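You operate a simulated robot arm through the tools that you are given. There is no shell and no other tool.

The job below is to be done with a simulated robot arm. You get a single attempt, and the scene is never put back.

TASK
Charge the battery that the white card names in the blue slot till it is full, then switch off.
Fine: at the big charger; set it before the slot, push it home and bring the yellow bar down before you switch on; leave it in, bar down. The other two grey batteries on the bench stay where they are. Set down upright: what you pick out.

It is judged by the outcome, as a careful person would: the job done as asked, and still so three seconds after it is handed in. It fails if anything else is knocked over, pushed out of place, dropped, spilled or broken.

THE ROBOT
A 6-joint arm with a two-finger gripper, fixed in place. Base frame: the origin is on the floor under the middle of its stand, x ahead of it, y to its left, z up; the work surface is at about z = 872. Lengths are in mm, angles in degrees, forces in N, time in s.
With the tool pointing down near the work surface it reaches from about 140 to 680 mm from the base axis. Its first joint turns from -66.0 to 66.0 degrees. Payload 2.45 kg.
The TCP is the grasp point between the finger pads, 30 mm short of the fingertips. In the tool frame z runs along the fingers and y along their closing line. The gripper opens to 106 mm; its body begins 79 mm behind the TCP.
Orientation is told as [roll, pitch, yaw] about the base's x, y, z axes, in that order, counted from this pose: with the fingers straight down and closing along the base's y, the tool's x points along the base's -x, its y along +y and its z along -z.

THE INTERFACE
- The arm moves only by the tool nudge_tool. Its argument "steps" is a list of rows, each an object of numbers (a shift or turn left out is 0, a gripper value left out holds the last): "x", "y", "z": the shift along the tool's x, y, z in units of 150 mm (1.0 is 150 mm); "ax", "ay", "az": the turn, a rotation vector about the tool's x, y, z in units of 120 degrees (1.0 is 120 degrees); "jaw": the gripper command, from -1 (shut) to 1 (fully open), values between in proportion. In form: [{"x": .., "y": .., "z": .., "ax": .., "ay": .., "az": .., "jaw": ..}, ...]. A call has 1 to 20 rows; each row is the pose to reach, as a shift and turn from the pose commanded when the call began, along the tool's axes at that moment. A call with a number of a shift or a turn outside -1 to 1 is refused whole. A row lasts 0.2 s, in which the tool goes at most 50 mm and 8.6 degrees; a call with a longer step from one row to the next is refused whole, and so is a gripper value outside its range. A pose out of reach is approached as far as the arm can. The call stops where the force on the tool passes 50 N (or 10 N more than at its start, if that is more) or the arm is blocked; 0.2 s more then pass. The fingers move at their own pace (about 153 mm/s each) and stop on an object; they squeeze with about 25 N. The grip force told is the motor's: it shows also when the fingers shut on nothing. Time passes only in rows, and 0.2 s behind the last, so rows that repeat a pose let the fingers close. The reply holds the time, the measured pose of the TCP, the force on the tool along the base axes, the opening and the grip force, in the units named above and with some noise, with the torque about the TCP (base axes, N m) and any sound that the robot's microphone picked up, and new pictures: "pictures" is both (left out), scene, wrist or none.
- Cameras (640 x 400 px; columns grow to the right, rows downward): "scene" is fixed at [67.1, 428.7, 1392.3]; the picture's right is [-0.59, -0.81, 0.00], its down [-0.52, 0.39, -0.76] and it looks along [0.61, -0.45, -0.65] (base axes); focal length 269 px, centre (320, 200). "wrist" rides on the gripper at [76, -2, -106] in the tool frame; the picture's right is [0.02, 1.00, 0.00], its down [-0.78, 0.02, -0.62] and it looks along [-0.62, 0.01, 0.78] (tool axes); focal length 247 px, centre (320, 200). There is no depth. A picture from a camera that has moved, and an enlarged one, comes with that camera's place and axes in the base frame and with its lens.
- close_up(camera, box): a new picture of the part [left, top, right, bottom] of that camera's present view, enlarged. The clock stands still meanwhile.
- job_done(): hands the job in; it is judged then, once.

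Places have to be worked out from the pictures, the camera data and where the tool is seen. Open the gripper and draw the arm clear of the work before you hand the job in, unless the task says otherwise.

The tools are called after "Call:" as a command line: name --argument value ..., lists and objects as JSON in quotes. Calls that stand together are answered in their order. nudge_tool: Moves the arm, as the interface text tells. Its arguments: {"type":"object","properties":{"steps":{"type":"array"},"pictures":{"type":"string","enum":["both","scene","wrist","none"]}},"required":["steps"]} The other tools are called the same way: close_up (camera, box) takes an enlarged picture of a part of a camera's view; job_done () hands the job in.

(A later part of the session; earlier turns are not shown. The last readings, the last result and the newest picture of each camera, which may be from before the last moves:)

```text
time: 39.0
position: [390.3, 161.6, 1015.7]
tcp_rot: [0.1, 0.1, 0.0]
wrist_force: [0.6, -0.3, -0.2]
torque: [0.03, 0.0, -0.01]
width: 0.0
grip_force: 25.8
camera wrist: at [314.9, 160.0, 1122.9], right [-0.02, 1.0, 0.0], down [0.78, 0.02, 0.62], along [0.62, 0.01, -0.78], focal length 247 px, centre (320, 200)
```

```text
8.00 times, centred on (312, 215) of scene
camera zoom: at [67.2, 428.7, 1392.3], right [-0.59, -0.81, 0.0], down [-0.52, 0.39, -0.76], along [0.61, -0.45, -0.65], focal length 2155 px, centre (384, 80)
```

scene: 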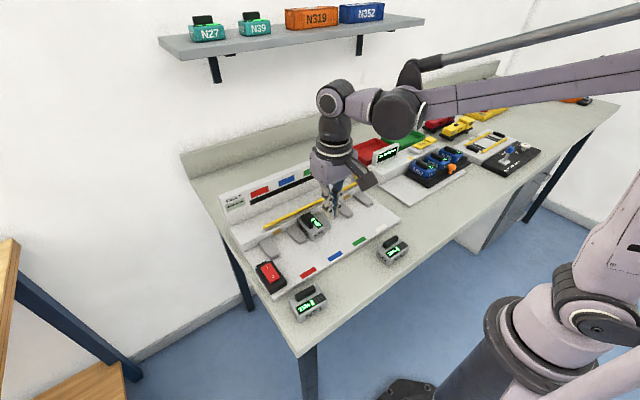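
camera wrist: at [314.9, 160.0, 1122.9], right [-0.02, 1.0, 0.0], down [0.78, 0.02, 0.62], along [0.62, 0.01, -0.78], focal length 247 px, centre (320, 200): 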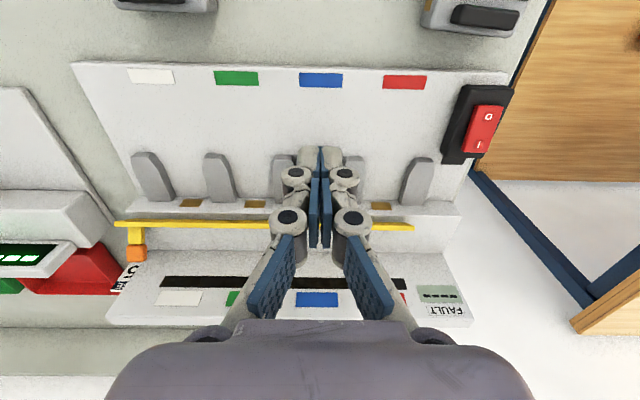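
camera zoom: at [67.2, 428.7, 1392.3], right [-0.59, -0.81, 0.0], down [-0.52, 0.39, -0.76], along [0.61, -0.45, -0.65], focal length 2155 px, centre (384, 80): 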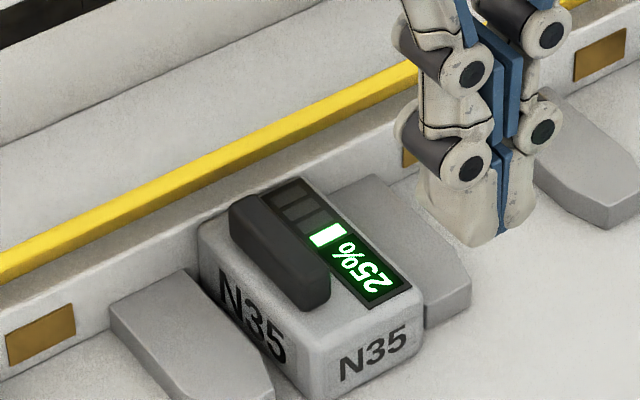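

N35 is seated against the contact step. Pressing the plate's front edge down should fold the bar down, so I'll use the closed fingertips at the empty green slot (y≈82), where nothing is underneath. First I'll move above it.

Call:
nudge_tool --steps '[{"x": -0.18, "y": -0.13, "jaw": -1}, {"x": -0.36, "y": -0.26, "jaw": -1}, {"x": -0.54, "y": -0.4, "jaw": -1}, {"x": -0.733, "y": -0.53, "jaw": -1}, {"x": -0.733, "y": -0.53, "z": 0.15, "jaw": -1}, {"x": -0.733, "y": -0.53, "z": 0.26, "jaw": -1}, {"x": -0.733, "y": -0.53, "z": 0.26, "jaw": -1}]' --pictures "both"

Call:
close_up --camera "scene" --box '[280, 150, 376, 210]'

Call:
close_up --camera "wrist" --box '[240, 100, 400, 200]'

```text
time: 40.6
position: [500.9, 82.9, 977.4]
tcp_rot: [0.1, 0.0, 0.0]
wrist_force: [-0.2, 0.2, -0.3]
torque: [0.0, 0.0, -0.01]
width: 0.0
grip_force: 24.7
camera wrist: at [425.0, 80.4, 1083.0], right [-0.02, 1.0, 0.0], down [0.78, 0.02, 0.62], along [0.62, 0.01, -0.78], focal length 247 px, centre (320, 200)
```

scene: 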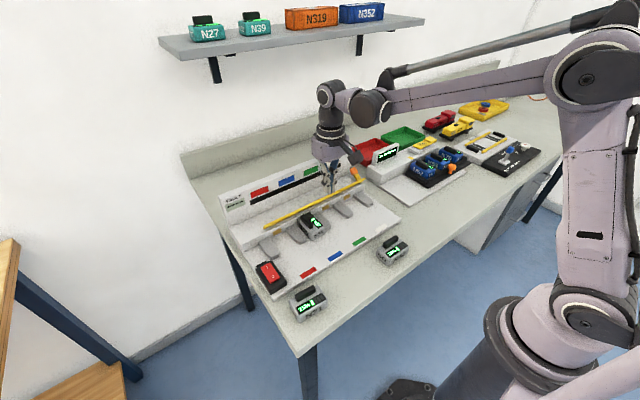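
wrist: 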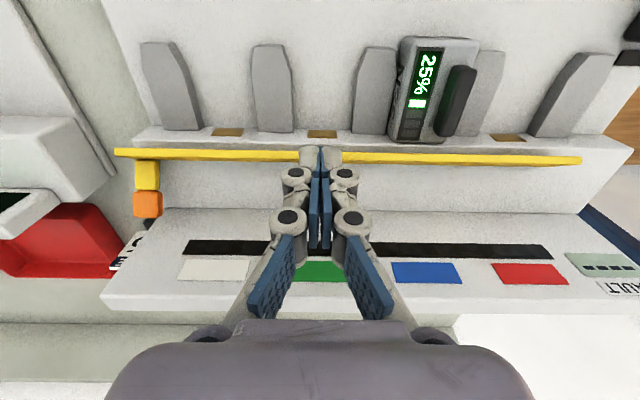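

```text
6.67 times, centred on (328, 180) of scene
camera zoom: at [67.2, 428.7, 1392.3], right [-0.59, -0.81, 0.0], down [-0.52, 0.39, -0.76], along [0.61, -0.45, -0.65], focal length 1796 px, centre (267, 333)
```

zoom: 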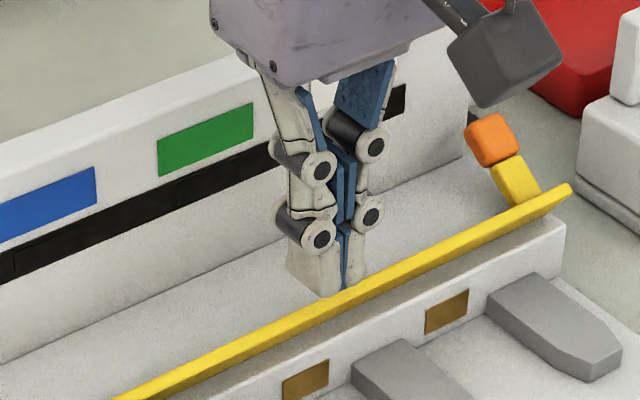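

```text
4.00 times, centred on (320, 150) of wrist
camera zoom: at [425.0, 80.4, 1083.0], right [-0.02, 1.0, 0.0], down [0.78, 0.02, 0.62], along [0.62, 0.01, -0.78], focal length 988 px, centre (320, 400)
```

zoom: 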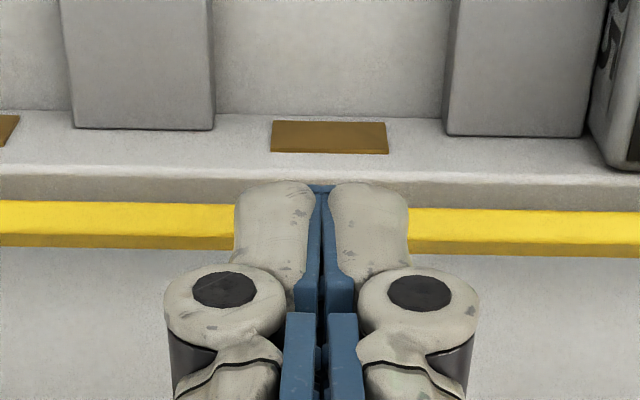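

The plate's upper edge runs at about x 507 to 511, z≈925, just under the +x part of the fingertips. I'll descend until I touch it, then press in small steps.

Call:
nudge_tool --steps '[{"z": 0.05, "jaw": -1}, {"z": 0.1, "jaw": -1}, {"z": 0.13, "jaw": -1}, {"z": 0.13, "jaw": -1}]' --pictures "none"

Call:
nudge_tool --steps '[{"z": 0.013, "jaw": -1}, {"z": 0.027, "jaw": -1}, {"z": 0.027, "jaw": -1}]' --pictures "none"

Call:
nudge_tool --steps '[{"z": 0.013, "jaw": -1}, {"z": 0.027, "jaw": -1}, {"z": 0.027, "jaw": -1}]' --pictures "both"

Call:
close_up --camera "scene" --box '[280, 150, 376, 210]'

```text
time: 41.6
position: [498.9, 81.4, 957.5]
tcp_rot: [0.0, 0.0, 0.0]
wrist_force: [-0.4, -0.2, 2.1]
torque: [0.0, -0.01, -0.02]
width: 5.9
grip_force: 28.8
```

```text
time: 42.4
position: [499.9, 81.3, 953.6]
tcp_rot: [0.0, -0.1, 0.0]
wrist_force: [0.1, 0.2, -0.1]
torque: [-0.03, -0.03, 0.01]
width: 0.0
grip_force: 28.9
```

```text
time: 43.2
position: [499.9, 81.7, 950.2]
tcp_rot: [0.0, 0.0, 0.0]
wrist_force: [-0.9, -0.4, 1.2]
torque: [0.0, 0.01, 0.0]
width: 0.0
grip_force: 29.0
camera wrist: at [424.5, 80.4, 1055.4], right [-0.02, 1.0, 0.0], down [0.78, 0.02, 0.62], along [0.62, 0.01, -0.78], focal length 247 px, centre (320, 200)
```

scene: 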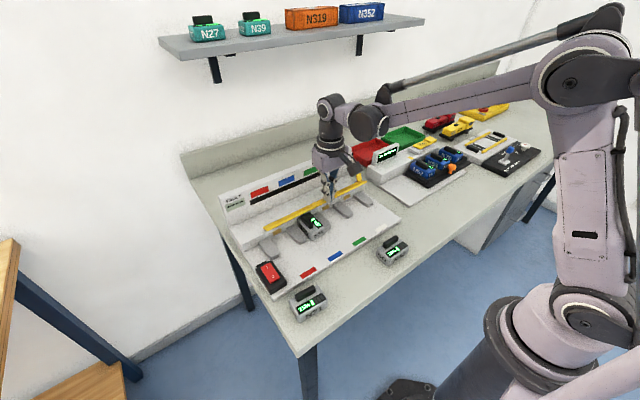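
wrist: 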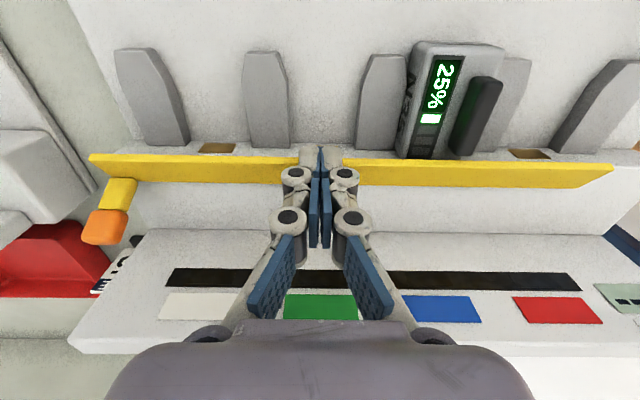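

```text
6.67 times, centred on (328, 180) of scene
camera zoom: at [67.1, 428.7, 1392.3], right [-0.59, -0.81, 0.0], down [-0.52, 0.39, -0.76], along [0.61, -0.45, -0.65], focal length 1796 px, centre (267, 333)
```

zoom: 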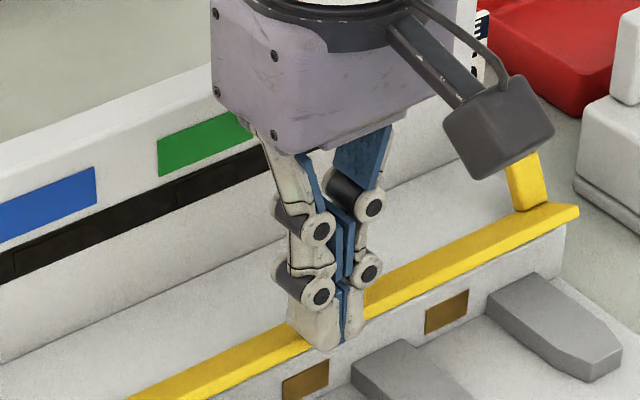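

The bar is folding forward and down with very little force. I'll keep pressing in small steps.

Call:
nudge_tool --steps '[{"z": 0.015, "jaw": -1}, {"z": 0.03, "jaw": -1}, {"z": 0.04, "jaw": -1}, {"z": 0.04, "jaw": -1}]' --pictures "none"

Call:
nudge_tool --steps '[{"z": 0.015, "jaw": -1}, {"z": 0.027, "jaw": -1}, {"z": 0.027, "jaw": -1}]' --pictures "both"

Call:
close_up --camera "scene" --box '[270, 170, 382, 240]'

Call:
close_up --camera "wrist" --box '[360, 80, 640, 255]'

```text
time: 44.2
position: [500.4, 82.1, 943.5]
tcp_rot: [0.1, 0.0, -0.1]
wrist_force: [0.1, -0.3, 0.3]
torque: [-0.04, -0.02, 0.01]
width: 0.0
grip_force: 28.6
```

```text
time: 45.0
position: [499.9, 81.7, 939.8]
tcp_rot: [0.0, 0.0, 0.0]
wrist_force: [-0.7, -0.3, 1.9]
torque: [0.0, -0.01, 0.0]
width: 6.0
grip_force: 28.7
camera wrist: at [424.8, 80.5, 1045.3], right [-0.02, 1.0, 0.0], down [0.78, 0.02, 0.62], along [0.62, 0.01, -0.78], focal length 247 px, centre (320, 200)
```

scene: 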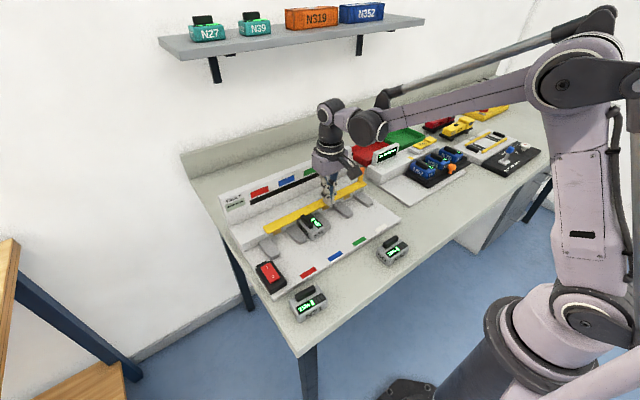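
wrist: 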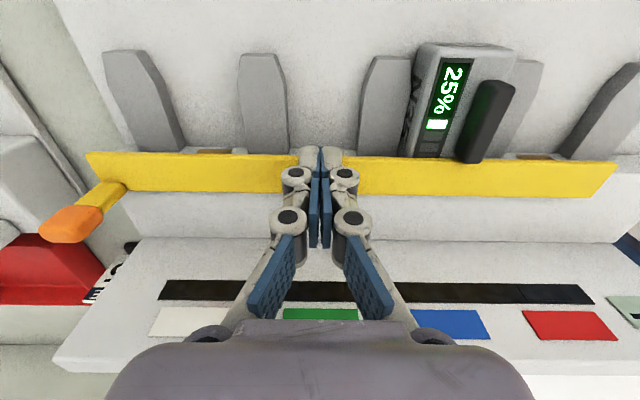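

```text
5.71 times, centred on (326, 205) of scene
camera zoom: at [67.1, 428.7, 1392.4], right [-0.59, -0.81, 0.0], down [-0.52, 0.39, -0.76], along [0.61, -0.45, -0.65], focal length 1539 px, centre (286, 171)
```

zoom: 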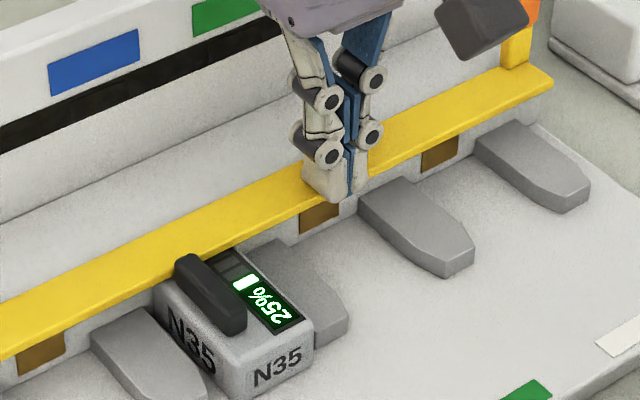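

```text
2.29 times, centred on (500, 168) of wrist
camera zoom: at [424.8, 80.5, 1045.3], right [-0.02, 1.0, 0.0], down [0.78, 0.02, 0.62], along [0.62, 0.01, -0.78], focal length 564 px, centre (-91, 274)
```

zoom: 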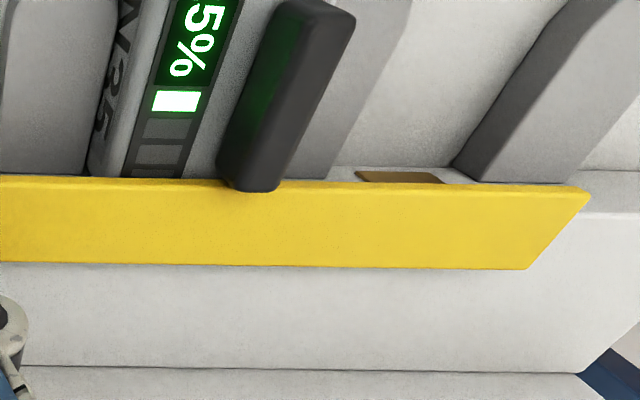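

The bar is nearly flat, lying just in front of the handle's end. I'll press on gently until it rests on the battery.

Call:
nudge_tool --steps '[{"z": 0.01, "jaw": -1}, {"z": 0.02, "jaw": -1}, {"z": 0.02, "jaw": -1}]' --pictures "none"

Call:
nudge_tool --steps '[{"z": 0.007, "jaw": -1}, {"z": 0.014, "jaw": -1}, {"z": 0.014, "jaw": -1}]' --pictures "both"

Call:
close_up --camera "scene" --box '[270, 170, 382, 240]'

Call:
close_up --camera "wrist" --box '[360, 80, 640, 255]'

```text
time: 45.7
position: [500.7, 81.5, 940.1]
tcp_rot: [0.0, -0.1, 0.0]
wrist_force: [-2.9, 0.1, 12.2]
torque: [0.0, -0.01, 0.0]
width: 6.3
grip_force: 28.5
stopped in row 3: the force on the tool passed its limit at 53 N (the readings are from after the stop); the commanded pose is now the measured one
```

```text
time: 46.3
position: [500.4, 82.3, 939.6]
tcp_rot: [0.0, 0.0, 0.0]
wrist_force: [-3.1, -0.6, 14.3]
torque: [-0.01, 0.0, 0.04]
width: 5.9
grip_force: 28.3
stopped in row 3: the force on the tool passed its limit at 55 N (the readings are from after the stop); the commanded pose is now the measured one
camera wrist: at [424.7, 80.5, 1045.1], right [-0.02, 1.0, 0.0], down [0.78, 0.02, 0.62], along [0.62, 0.01, -0.78], focal length 247 px, centre (320, 200)
```

scene: 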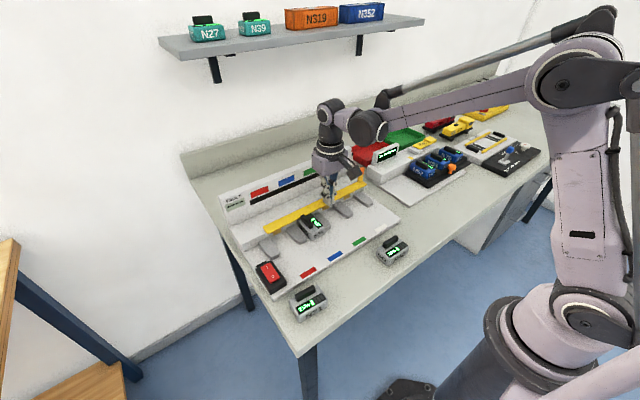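
wrist: 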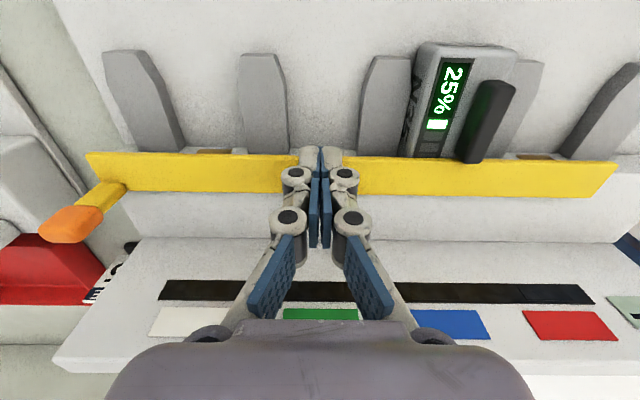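

```text
5.71 times, centred on (326, 205) of scene
camera zoom: at [66.8, 428.7, 1392.4], right [-0.59, -0.81, 0.0], down [-0.52, 0.39, -0.76], along [0.61, -0.45, -0.65], focal length 1539 px, centre (286, 171)
```

zoom: 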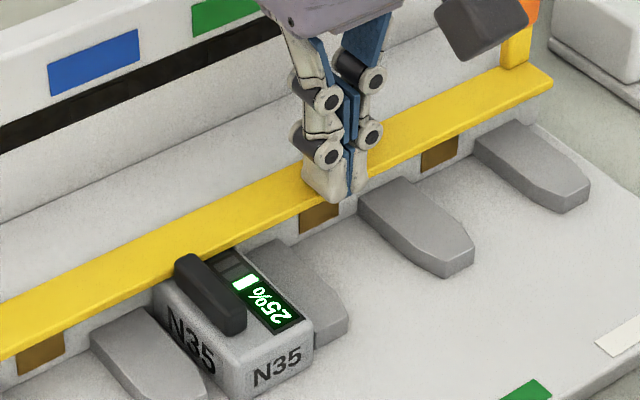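

```text
2.29 times, centred on (500, 168) of wrist
camera zoom: at [424.7, 80.5, 1045.1], right [-0.02, 1.0, 0.0], down [0.78, 0.02, 0.62], along [0.62, 0.01, -0.78], focal length 564 px, centre (-91, 274)
```

zoom: 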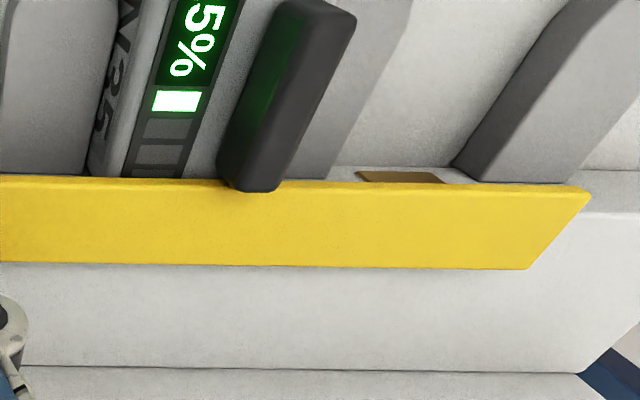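

The bar met a firm stop. Its plate is flat over the battery end and the orange lever stands upright at about (524, -57, 946). I'll lift off and check that it stays down.

Call:
nudge_tool --steps '[{"z": -0.05, "jaw": -1}, {"z": -0.2, "jaw": -1}, {"z": -0.4, "x": 0.1, "jaw": -1}, {"z": -0.55, "x": 0.3, "jaw": -1}, {"z": -0.6, "x": 0.6, "jaw": -1}, {"z": -0.6, "x": 0.8, "jaw": -1}, {"z": -0.6, "x": 0.8, "jaw": -1}]' --pictures "both"

Call:
close_up --camera "scene" --box '[220, 150, 380, 250]'

Call:
close_up --camera "scene" --box '[285, 195, 349, 235]'

Call:
close_up --camera "scene" --box '[240, 245, 320, 295]'

```text
time: 47.9
position: [380.1, 82.1, 1028.4]
tcp_rot: [0.2, -0.1, 0.0]
wrist_force: [0.2, -0.3, 0.1]
torque: [0.01, 0.05, 0.0]
width: 0.0
grip_force: 28.1
camera wrist: at [303.8, 80.3, 1133.5], right [-0.02, 1.0, 0.0], down [0.78, 0.02, 0.62], along [0.62, 0.01, -0.78], focal length 247 px, centre (320, 200)
```

scene: 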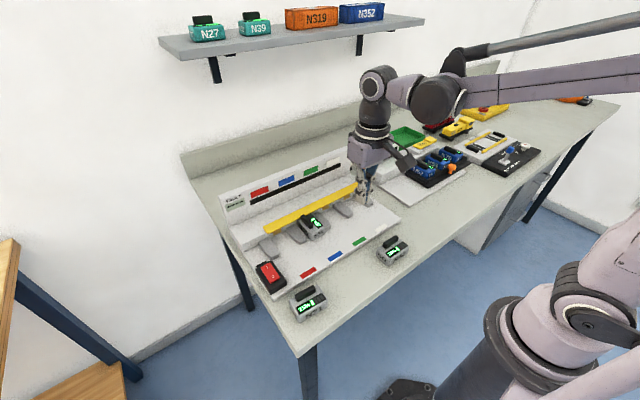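
wrist: 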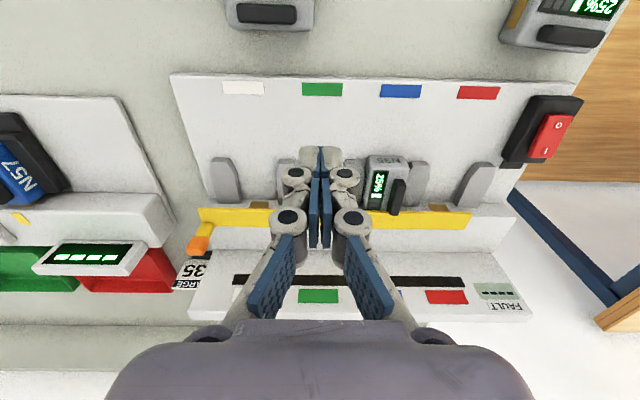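

```text
4.00 times, centred on (300, 200) of scene
camera zoom: at [67.1, 428.7, 1392.3], right [-0.59, -0.81, 0.0], down [-0.52, 0.39, -0.76], along [0.61, -0.45, -0.65], focal length 1077 px, centre (400, 200)
```

zoom: 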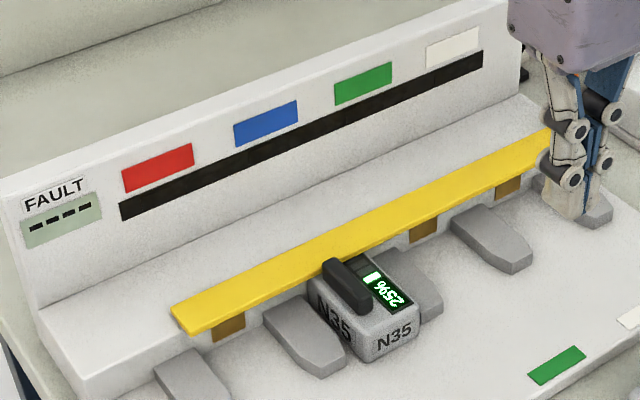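

```text
10.00 times, centred on (317, 215) of scene
camera zoom: at [67.1, 428.7, 1392.3], right [-0.59, -0.81, 0.0], down [-0.52, 0.39, -0.76], along [0.61, -0.45, -0.65], focal length 2694 px, centre (350, 50)
```

zoom: 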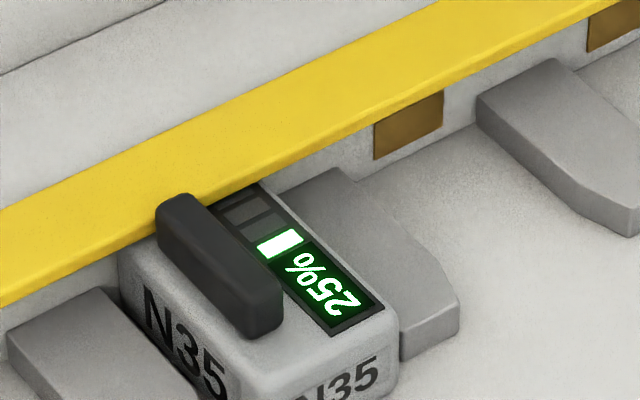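

```text
8.00 times, centred on (280, 270) of scene
camera zoom: at [67.1, 428.7, 1392.3], right [-0.59, -0.81, 0.0], down [-0.52, 0.39, -0.76], along [0.61, -0.45, -0.65], focal length 2155 px, centre (640, -360)
```

zoom: 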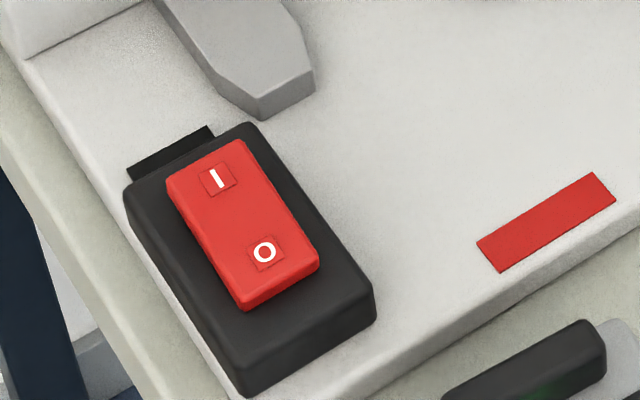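

The bar stays down and N35 sits under its edge. The switch is still at O (off), and the I end is at about (418, 317, 900). I'll move over it.

Call:
nudge_tool --steps '[{"y": 0.27, "x": -0.04, "jaw": -1}, {"y": 0.54, "x": -0.08, "jaw": -1}, {"y": 0.8, "x": -0.13, "jaw": -1}, {"y": 0.8, "x": -0.13, "jaw": -1}]' --pictures "none"

Call:
nudge_tool --steps '[{"y": 0.25, "x": -0.04, "jaw": -1}, {"y": 0.5, "x": -0.08, "jaw": -1}, {"y": 0.767, "x": -0.13, "jaw": -1}, {"y": 0.767, "x": -0.13, "z": 0.2, "jaw": -1}, {"y": 0.767, "x": -0.13, "z": 0.4, "jaw": -1}, {"y": 0.767, "x": -0.13, "z": 0.5, "jaw": -1}, {"y": 0.767, "x": -0.13, "z": 0.5, "jaw": -1}]' --pictures "both"

Call:
close_up --camera "wrist" --box '[240, 80, 400, 180]'

Call:
close_up --camera "scene" --box '[230, 230, 326, 290]'

```text
time: 48.9
position: [400.5, 202.1, 1026.8]
tcp_rot: [0.0, 0.0, 0.0]
wrist_force: [-0.2, 0.4, 0.6]
torque: [-0.03, 0.0, 0.0]
width: 0.1
grip_force: 28.6
```

```text
time: 50.5
position: [419.0, 316.9, 953.5]
tcp_rot: [0.1, -0.2, 0.0]
wrist_force: [0.6, -0.5, 0.9]
torque: [0.01, 0.0, 0.06]
width: 0.1
grip_force: 28.1
camera wrist: at [343.6, 315.5, 1058.8], right [-0.02, 1.0, 0.0], down [0.78, 0.02, 0.62], along [0.62, 0.01, -0.78], focal length 247 px, centre (320, 200)
```

scene: 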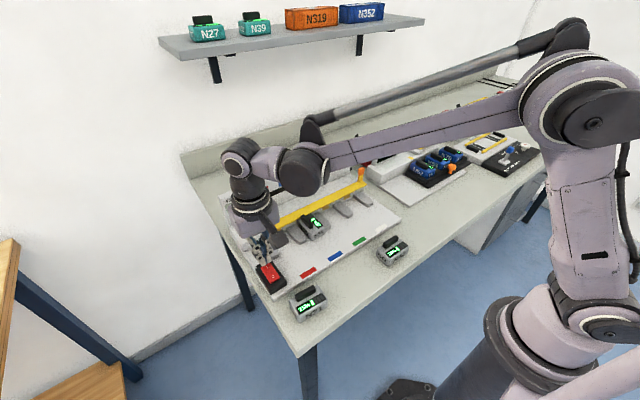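
wrist: 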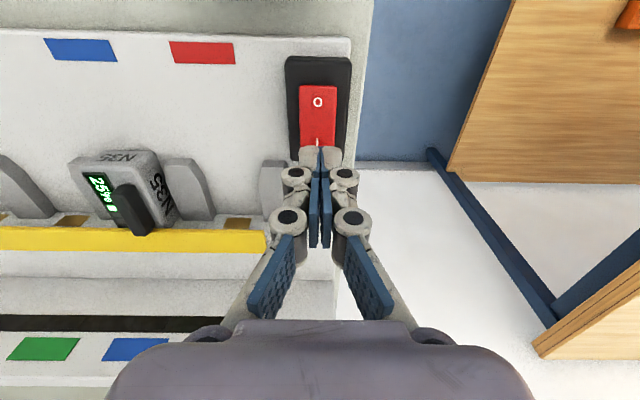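

```text
4.00 times, centred on (320, 130) of wrist
camera zoom: at [343.6, 315.5, 1058.8], right [-0.02, 1.0, 0.0], down [0.78, 0.02, 0.62], along [0.62, 0.01, -0.78], focal length 988 px, centre (320, 480)
```

zoom: 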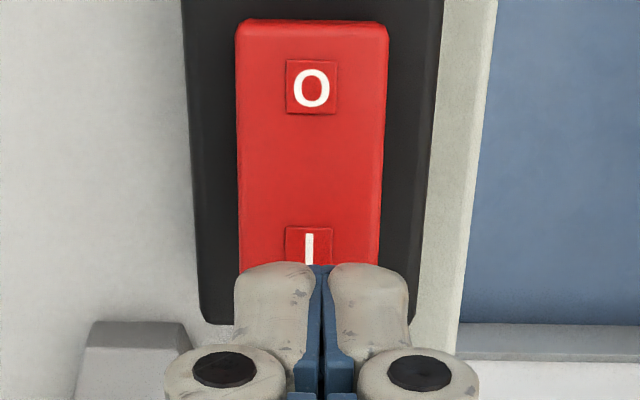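

```text
6.67 times, centred on (278, 260) of scene
camera zoom: at [67.1, 428.7, 1392.3], right [-0.59, -0.81, 0.0], down [-0.52, 0.39, -0.76], along [0.61, -0.45, -0.65], focal length 1796 px, centre (600, -200)
```

zoom: 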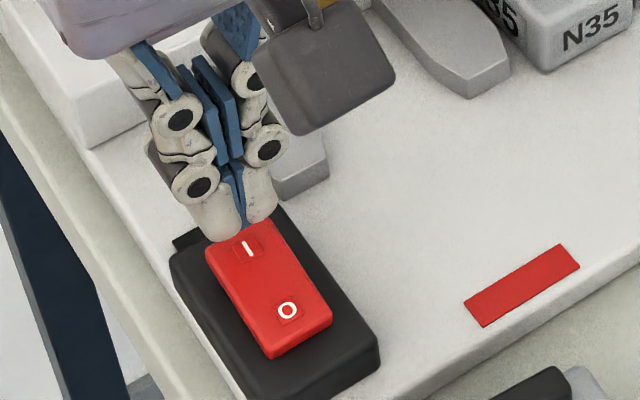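

The fingertips are above the I end. Before switching on I'll recheck the charger display. Then I'll descend toward the rocker and press in small steps.

Call:
nudge_tool --steps '[{"z": 0.06, "y": -0.013, "jaw": -1}, {"z": 0.12, "y": -0.013, "jaw": -1}, {"z": 0.12, "y": -0.013, "jaw": -1}]' --pictures "scene"

Call:
close_up --camera "scene" --box '[230, 230, 326, 290]'

Call:
close_up --camera "scene" --box '[215, 185, 279, 225]'

```text
time: 51.3
position: [421.4, 316.8, 934.7]
tcp_rot: [0.1, -0.1, 0.1]
wrist_force: [0.6, -0.1, -0.3]
torque: [-0.02, 0.01, -0.03]
width: 0.0
grip_force: 28.1
```

scene: 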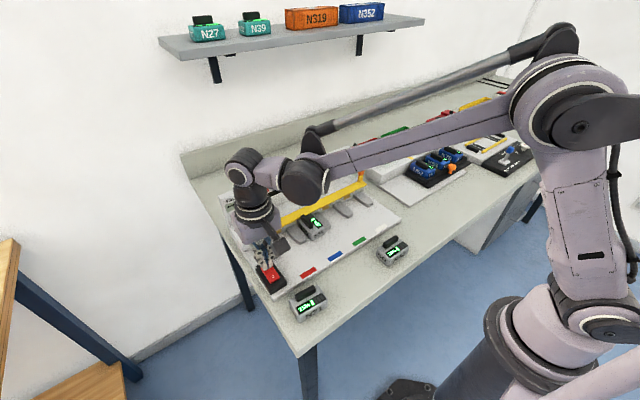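

```text
6.67 times, centred on (278, 260) of scene
camera zoom: at [67.1, 428.7, 1392.3], right [-0.59, -0.81, 0.0], down [-0.52, 0.39, -0.76], along [0.61, -0.45, -0.65], focal length 1796 px, centre (600, -200)
```

zoom: 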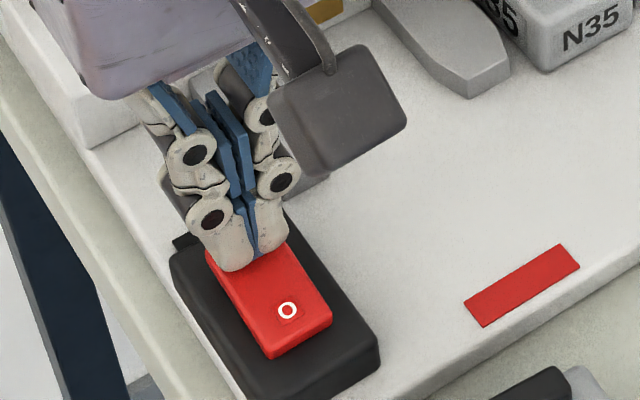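

```text
10.00 times, centred on (247, 205) of scene
camera zoom: at [67.1, 428.7, 1392.3], right [-0.59, -0.81, 0.0], down [-0.52, 0.39, -0.76], along [0.61, -0.45, -0.65], focal length 2694 px, centre (1050, 150)
```

zoom: 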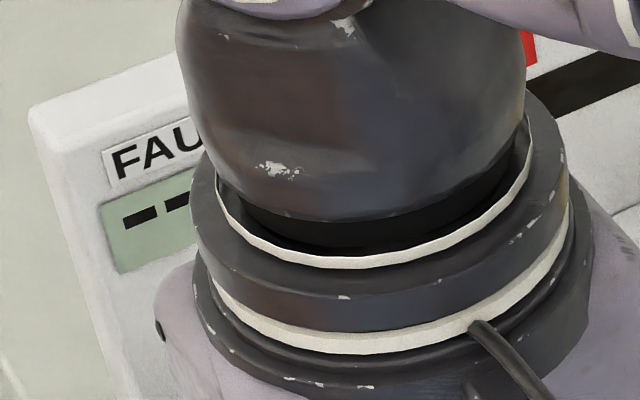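

The tips are about 4 mm above the rocker. Now I'll press the I end in 2 mm steps.

Call:
nudge_tool --steps '[{"z": 0.013, "jaw": -1}, {"z": 0.027, "jaw": -1}, {"z": 0.04, "jaw": -1}, {"z": 0.04, "jaw": -1}]' --pictures "scene"

Call:
close_up --camera "scene" --box '[230, 200, 342, 290]'

```text
time: 52.3
position: [420.2, 315.5, 929.2]
tcp_rot: [0.1, -0.1, 0.0]
wrist_force: [-0.7, -0.7, -0.2]
torque: [0.04, 0.0, 0.0]
width: 0.1
grip_force: 28.7
```

scene: 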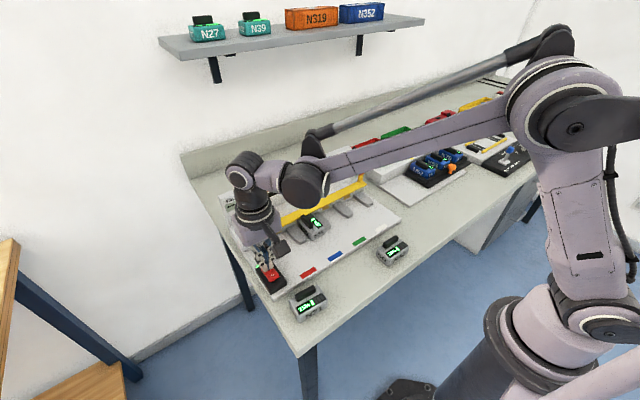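

```text
4.44 times, centred on (286, 245) of scene
camera zoom: at [67.1, 428.7, 1392.3], right [-0.59, -0.81, 0.0], down [-0.52, 0.39, -0.76], along [0.61, -0.45, -0.65], focal length 1197 px, centre (471, 0)
```

zoom: 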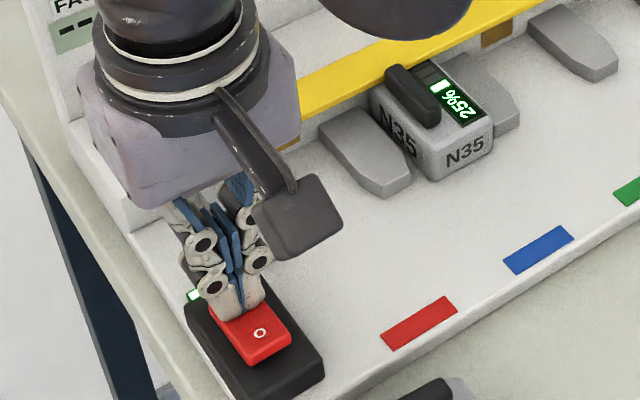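

A green lamp has lit behind the switch, so it's on. I'll lift the fingers and watch the battery's charge.

Call:
nudge_tool --steps '[{"z": -0.1, "jaw": -1}, {"z": -0.2, "x": 0.1, "jaw": -1}, {"z": -0.2, "x": 0.187, "jaw": -1}]' --pictures "scene"

Call:
close_up --camera "scene" --box '[285, 195, 349, 235]'

Call:
close_up --camera "scene" --box '[210, 160, 370, 260]'

```text
time: 53.1
position: [391.5, 315.1, 959.9]
tcp_rot: [0.0, -0.1, 0.0]
wrist_force: [0.3, 0.1, -0.1]
torque: [-0.02, 0.0, 0.0]
width: 0.0
grip_force: 28.5
```

scene: 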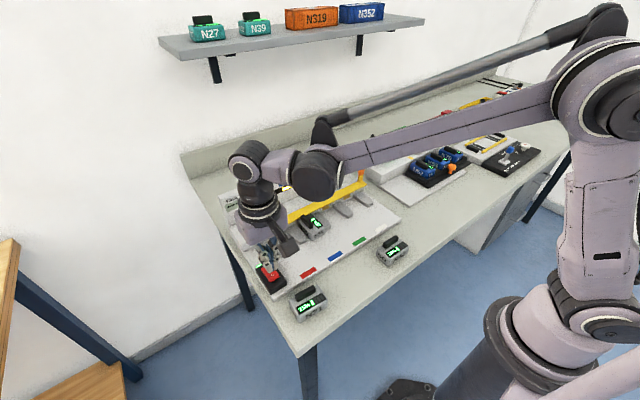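

```text
10.00 times, centred on (317, 215) of scene
camera zoom: at [67.2, 428.7, 1392.3], right [-0.59, -0.81, 0.0], down [-0.52, 0.39, -0.76], along [0.61, -0.45, -0.65], focal length 2694 px, centre (350, 50)
```

zoom: 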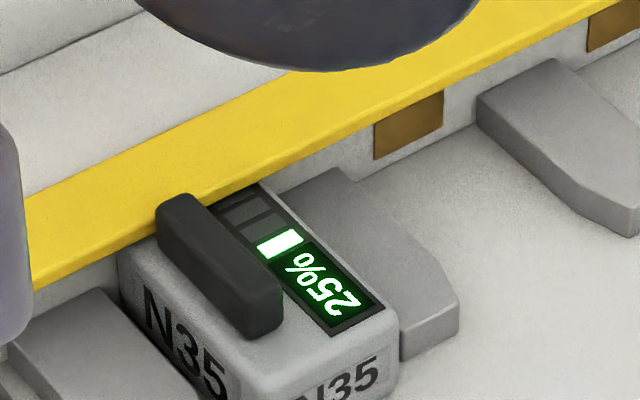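

```text
4.00 times, centred on (290, 210) of scene
camera zoom: at [67.2, 428.7, 1392.3], right [-0.59, -0.81, 0.0], down [-0.52, 0.39, -0.76], along [0.61, -0.45, -0.65], focal length 1077 px, centre (440, 160)
```

zoom: 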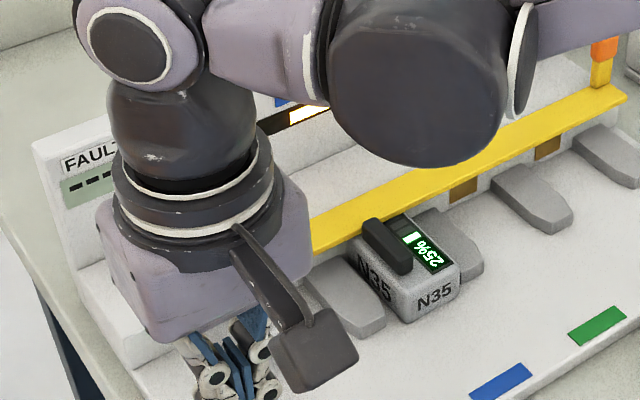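

The lamp over the blue slot has lit, so N35 is charging, and the FAULT display still shows dashes. I'll hover over the O end and watch the charge rise.

Call:
nudge_tool --steps '[{"z": 0.05, "jaw": -1}, {"z": 0.1, "jaw": -1}, {"z": 0.1, "jaw": -1}, {"z": 0.1, "jaw": -1}, {"z": 0.1, "jaw": -1}, {"z": 0.1, "jaw": -1}, {"z": 0.1, "jaw": -1}, {"z": 0.1, "jaw": -1}, {"z": 0.1, "jaw": -1}, {"z": 0.1, "jaw": -1}]' --pictures "scene"

Call:
close_up --camera "scene" --box '[285, 195, 349, 235]'

Call:
close_up --camera "scene" --box '[230, 240, 310, 290]'

```text
time: 55.3
position: [392.0, 314.9, 945.7]
tcp_rot: [0.1, -0.1, 0.0]
wrist_force: [0.3, -1.1, 0.5]
torque: [-0.03, -0.01, 0.01]
width: 0.2
grip_force: 28.4
```

scene: 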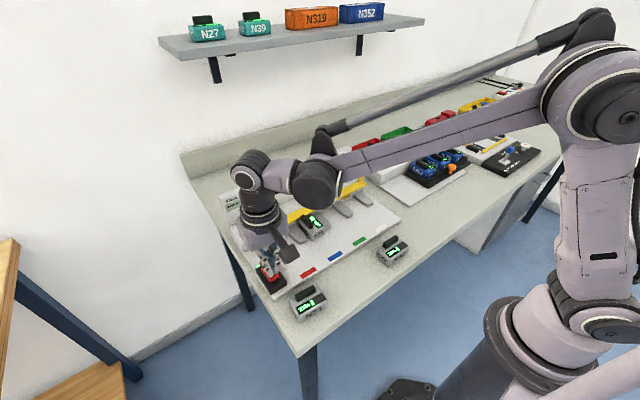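

```text
10.00 times, centred on (317, 215) of scene
camera zoom: at [67.1, 428.7, 1392.3], right [-0.59, -0.81, 0.0], down [-0.52, 0.39, -0.76], along [0.61, -0.45, -0.65], focal length 2694 px, centre (350, 50)
```

zoom: 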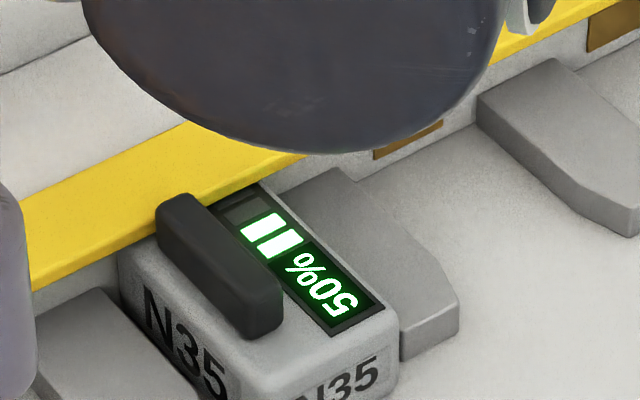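

```text
8.00 times, centred on (270, 265) of scene
camera zoom: at [67.1, 428.7, 1392.3], right [-0.59, -0.81, 0.0], down [-0.52, 0.39, -0.76], along [0.61, -0.45, -0.65], focal length 2155 px, centre (720, -320)
```

zoom: 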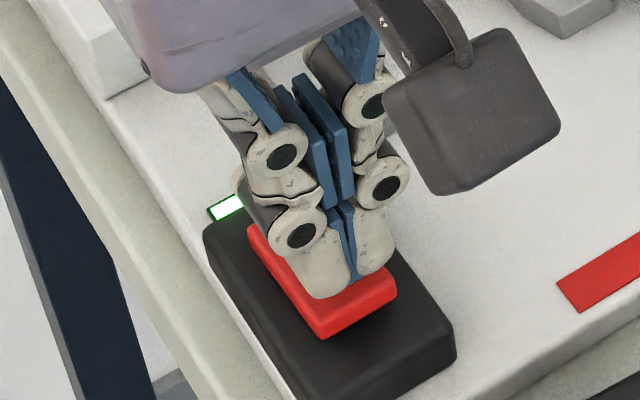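

It reads 50% already and is rising quickly. I'll hold just above the O end and check often.

Call:
nudge_tool --steps '[{"z": 0.03, "jaw": -1}, {"z": 0.03, "jaw": -1}, {"z": 0.03, "jaw": -1}, {"z": 0.03, "jaw": -1}, {"z": 0.03, "jaw": -1}, {"z": 0.03, "jaw": -1}, {"z": 0.03, "jaw": -1}, {"z": 0.03, "jaw": -1}]' --pictures "none"

Call:
close_up --camera "scene" --box '[285, 195, 349, 235]'

```text
time: 57.1
position: [391.3, 315.4, 940.3]
tcp_rot: [0.1, -0.1, 0.1]
wrist_force: [-1.4, -1.0, -0.6]
torque: [0.06, 0.01, 0.0]
width: 0.0
grip_force: 28.5
```

```text
10.00 times, centred on (317, 215) of scene
camera zoom: at [67.1, 428.7, 1392.3], right [-0.59, -0.81, 0.0], down [-0.52, 0.39, -0.76], along [0.61, -0.45, -0.65], focal length 2694 px, centre (350, 50)
```

zoom: 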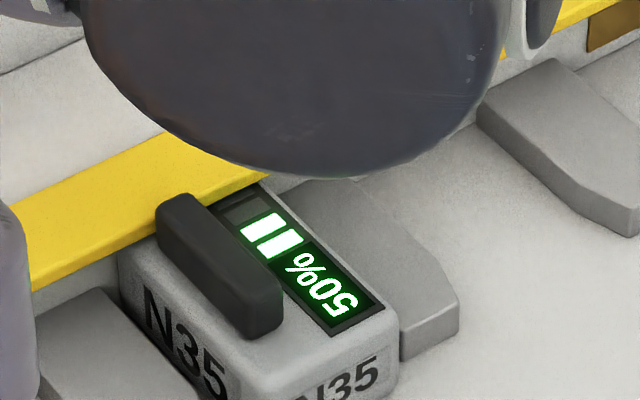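

It still reads 50%. I'll wait in short intervals, about 1 s at a time.

Call:
nudge_tool --steps '[{"jaw": -1}, {"jaw": -1}, {"jaw": -1}, {"jaw": -1}]' --pictures "none"

Call:
close_up --camera "scene" --box '[285, 195, 349, 235]'

```text
time: 58.1
position: [391.5, 315.6, 939.8]
tcp_rot: [0.1, -0.1, 0.0]
wrist_force: [0.3, 0.2, 0.7]
torque: [0.0, 0.04, 0.03]
width: 0.1
grip_force: 28.3
```

```text
10.00 times, centred on (317, 215) of scene
camera zoom: at [67.1, 428.7, 1392.3], right [-0.59, -0.81, 0.0], down [-0.52, 0.39, -0.76], along [0.61, -0.45, -0.65], focal length 2694 px, centre (350, 50)
```

zoom: 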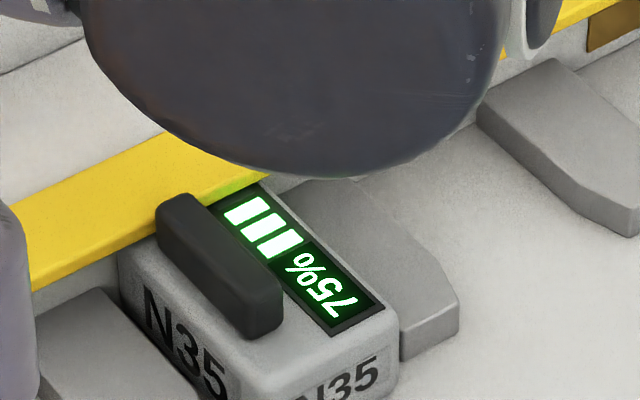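

It's at 75%, gaining about 25% every 3 s. I'll wait about 2 s and check again.

Call:
nudge_tool --steps '[{"jaw": -1}, {"jaw": -1}, {"jaw": -1}, {"jaw": -1}, {"jaw": -1}, {"jaw": -1}, {"jaw": -1}, {"jaw": -1}, {"jaw": -1}]' --pictures "none"

Call:
close_up --camera "scene" --box '[285, 195, 349, 235]'

```text
time: 60.1
position: [391.9, 315.5, 940.4]
tcp_rot: [0.1, -0.1, -0.1]
wrist_force: [-0.4, 0.6, -0.3]
torque: [-0.03, 0.02, -0.01]
width: 0.0
grip_force: 29.1
```

```text
10.00 times, centred on (317, 215) of scene
camera zoom: at [67.1, 428.7, 1392.3], right [-0.59, -0.81, 0.0], down [-0.52, 0.39, -0.76], along [0.61, -0.45, -0.65], focal length 2694 px, centre (350, 50)
```

zoom: 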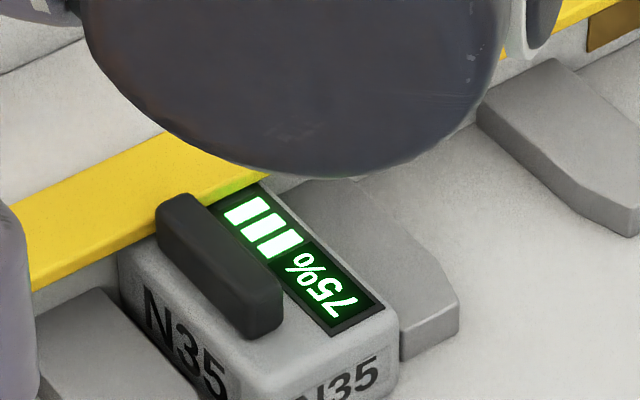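

It still reads 75%. I'll wait a short interval more.

Call:
nudge_tool --steps '[{"jaw": -1}, {"jaw": -1}, {"jaw": -1}]' --pictures "none"

Call:
close_up --camera "scene" --box '[285, 195, 349, 235]'

```text
time: 60.9
position: [392.5, 315.1, 939.8]
tcp_rot: [0.1, 0.0, 0.0]
wrist_force: [-0.1, 0.4, -0.5]
torque: [-0.01, 0.01, -0.03]
width: 0.0
grip_force: 28.3
```

```text
10.00 times, centred on (317, 215) of scene
camera zoom: at [67.1, 428.7, 1392.3], right [-0.59, -0.81, 0.0], down [-0.52, 0.39, -0.76], along [0.61, -0.45, -0.65], focal length 2694 px, centre (350, 50)
```

zoom: 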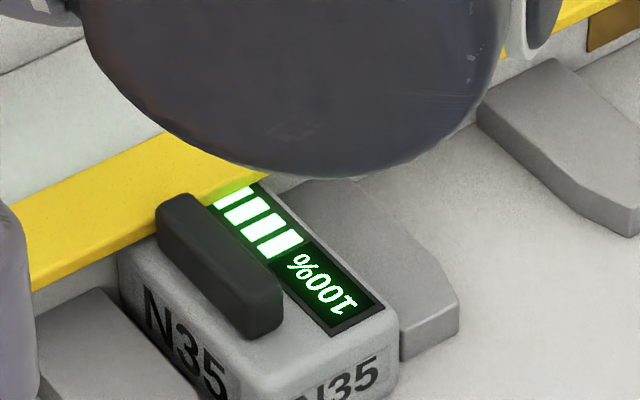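

It's at 100%, full. I'll press the O end now to switch off.

Call:
nudge_tool --steps '[{"z": 0.03, "jaw": -1}, {"z": 0.055, "jaw": -1}, {"z": 0.075, "jaw": -1}]' --pictures "scene"

Call:
close_up --camera "scene" --box '[230, 240, 310, 290]'

Call:
close_up --camera "scene" --box '[285, 195, 349, 235]'

```text
time: 61.7
position: [391.5, 316.2, 929.4]
tcp_rot: [0.2, 0.0, -0.1]
wrist_force: [-3.8, 0.3, 8.7]
torque: [-0.01, 0.04, -0.03]
width: 5.9
grip_force: 28.9
```

scene: 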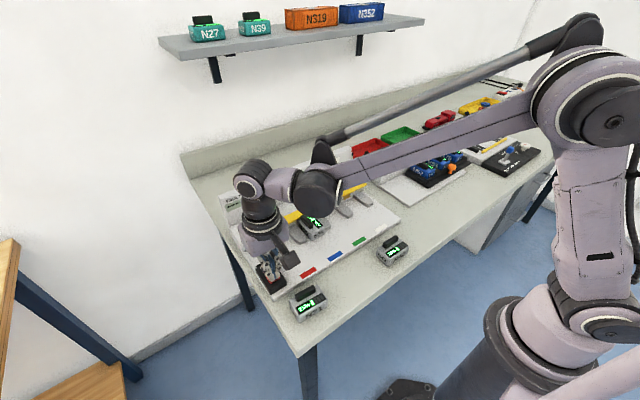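

```text
8.00 times, centred on (270, 265) of scene
camera zoom: at [66.9, 428.6, 1392.4], right [-0.59, -0.81, 0.0], down [-0.52, 0.39, -0.76], along [0.61, -0.45, -0.65], focal length 2155 px, centre (720, -320)
```

zoom: 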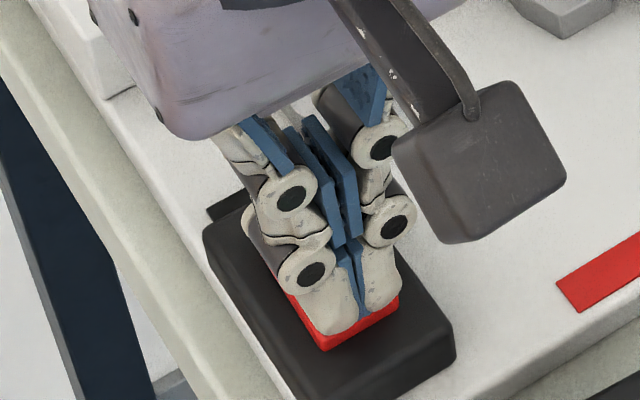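

```text
10.00 times, centred on (317, 215) of scene
camera zoom: at [66.9, 428.6, 1392.4], right [-0.59, -0.81, 0.0], down [-0.52, 0.39, -0.76], along [0.61, -0.45, -0.65], focal length 2694 px, centre (350, 50)
```

zoom: 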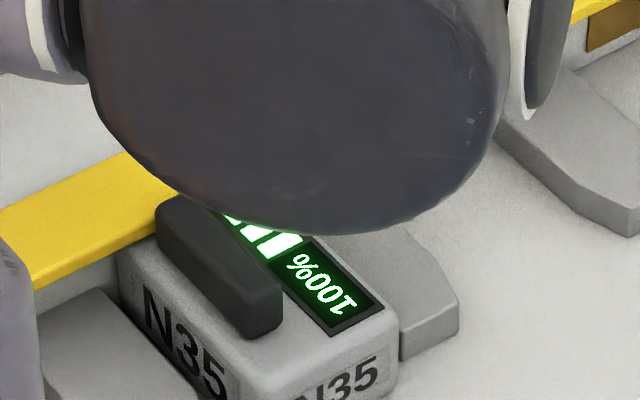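

The green lamp is off with N35 at 100%. I'll lift straight up, draw the arm clear and open the gripper, then verify everything.

Call:
nudge_tool --steps '[{"z": -0.1, "jaw": -1}, {"z": -0.3, "jaw": -1}, {"z": -0.6, "jaw": -1}, {"z": -0.9, "jaw": -1}, {"z": -1.0, "jaw": -1}, {"z": -1.0, "x": 0.25, "y": -0.15, "jaw": -1}, {"z": -1.0, "x": 0.5, "y": -0.3, "jaw": -1}]' --pictures "none"

Call:
nudge_tool --steps '[{"y": -0.3, "jaw": 0}, {"y": -0.6, "jaw": 1}, {"y": -0.9, "z": -0.05, "jaw": 1}, {"y": -1.0, "z": -0.1, "jaw": 1}, {"y": -1.0, "z": -0.1, "jaw": 1}]' --pictures "both"

Call:
close_up --camera "scene" --box '[210, 150, 370, 250]'

Call:
close_up --camera "scene" --box '[240, 220, 420, 332]'

```text
time: 63.3
position: [317.1, 270.2, 1078.0]
tcp_rot: [0.1, -0.1, 0.0]
wrist_force: [-0.5, -0.4, 0.6]
torque: [0.03, -0.03, -0.01]
width: 0.1
grip_force: 29.1
```

```text
time: 64.5
position: [316.9, 119.7, 1091.9]
tcp_rot: [0.1, -0.2, 0.0]
wrist_force: [0.2, 0.3, 0.2]
torque: [-0.02, -0.02, 0.02]
width: 105.9
grip_force: 0.0
camera wrist: at [240.9, 117.9, 1198.7], right [-0.02, 1.0, 0.0], down [0.78, 0.02, 0.62], along [0.62, 0.01, -0.78], focal length 247 px, centre (320, 200)
```

scene: 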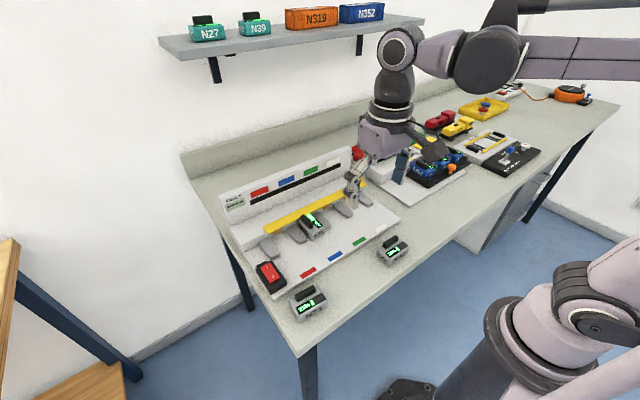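
wrist: 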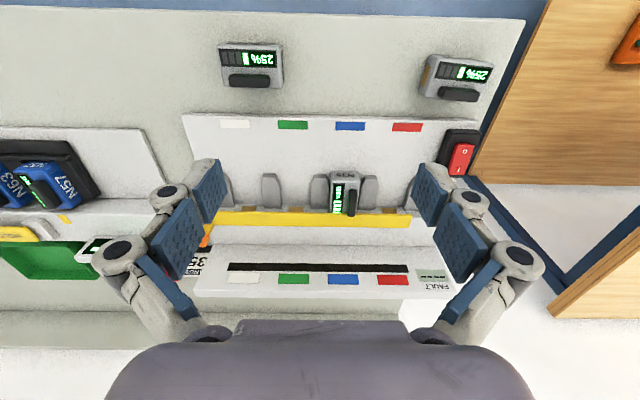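

```text
4.00 times, centred on (290, 200) of scene
camera zoom: at [67.1, 428.7, 1392.3], right [-0.59, -0.81, 0.0], down [-0.52, 0.39, -0.76], along [0.61, -0.45, -0.65], focal length 1077 px, centre (440, 200)
```

zoom: 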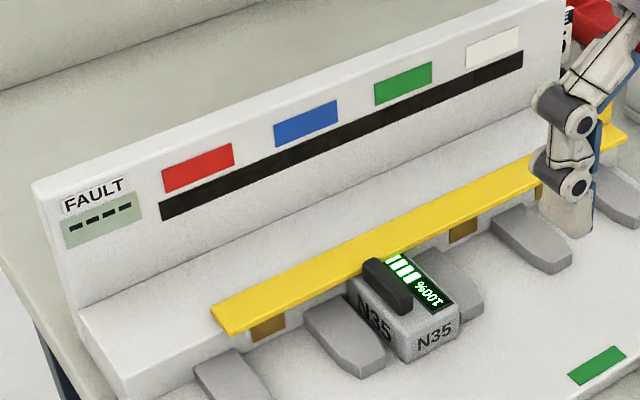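

```text
3.56 times, centred on (330, 276) of scene
camera zoom: at [67.1, 428.7, 1392.3], right [-0.59, -0.81, 0.0], down [-0.52, 0.39, -0.76], along [0.61, -0.45, -0.65], focal length 958 px, centre (284, -70)
```

zoom: 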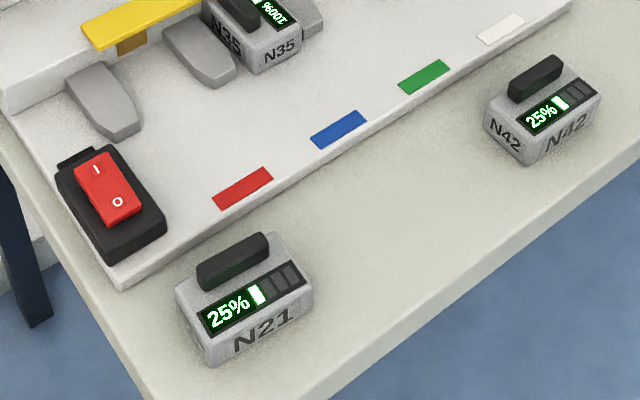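

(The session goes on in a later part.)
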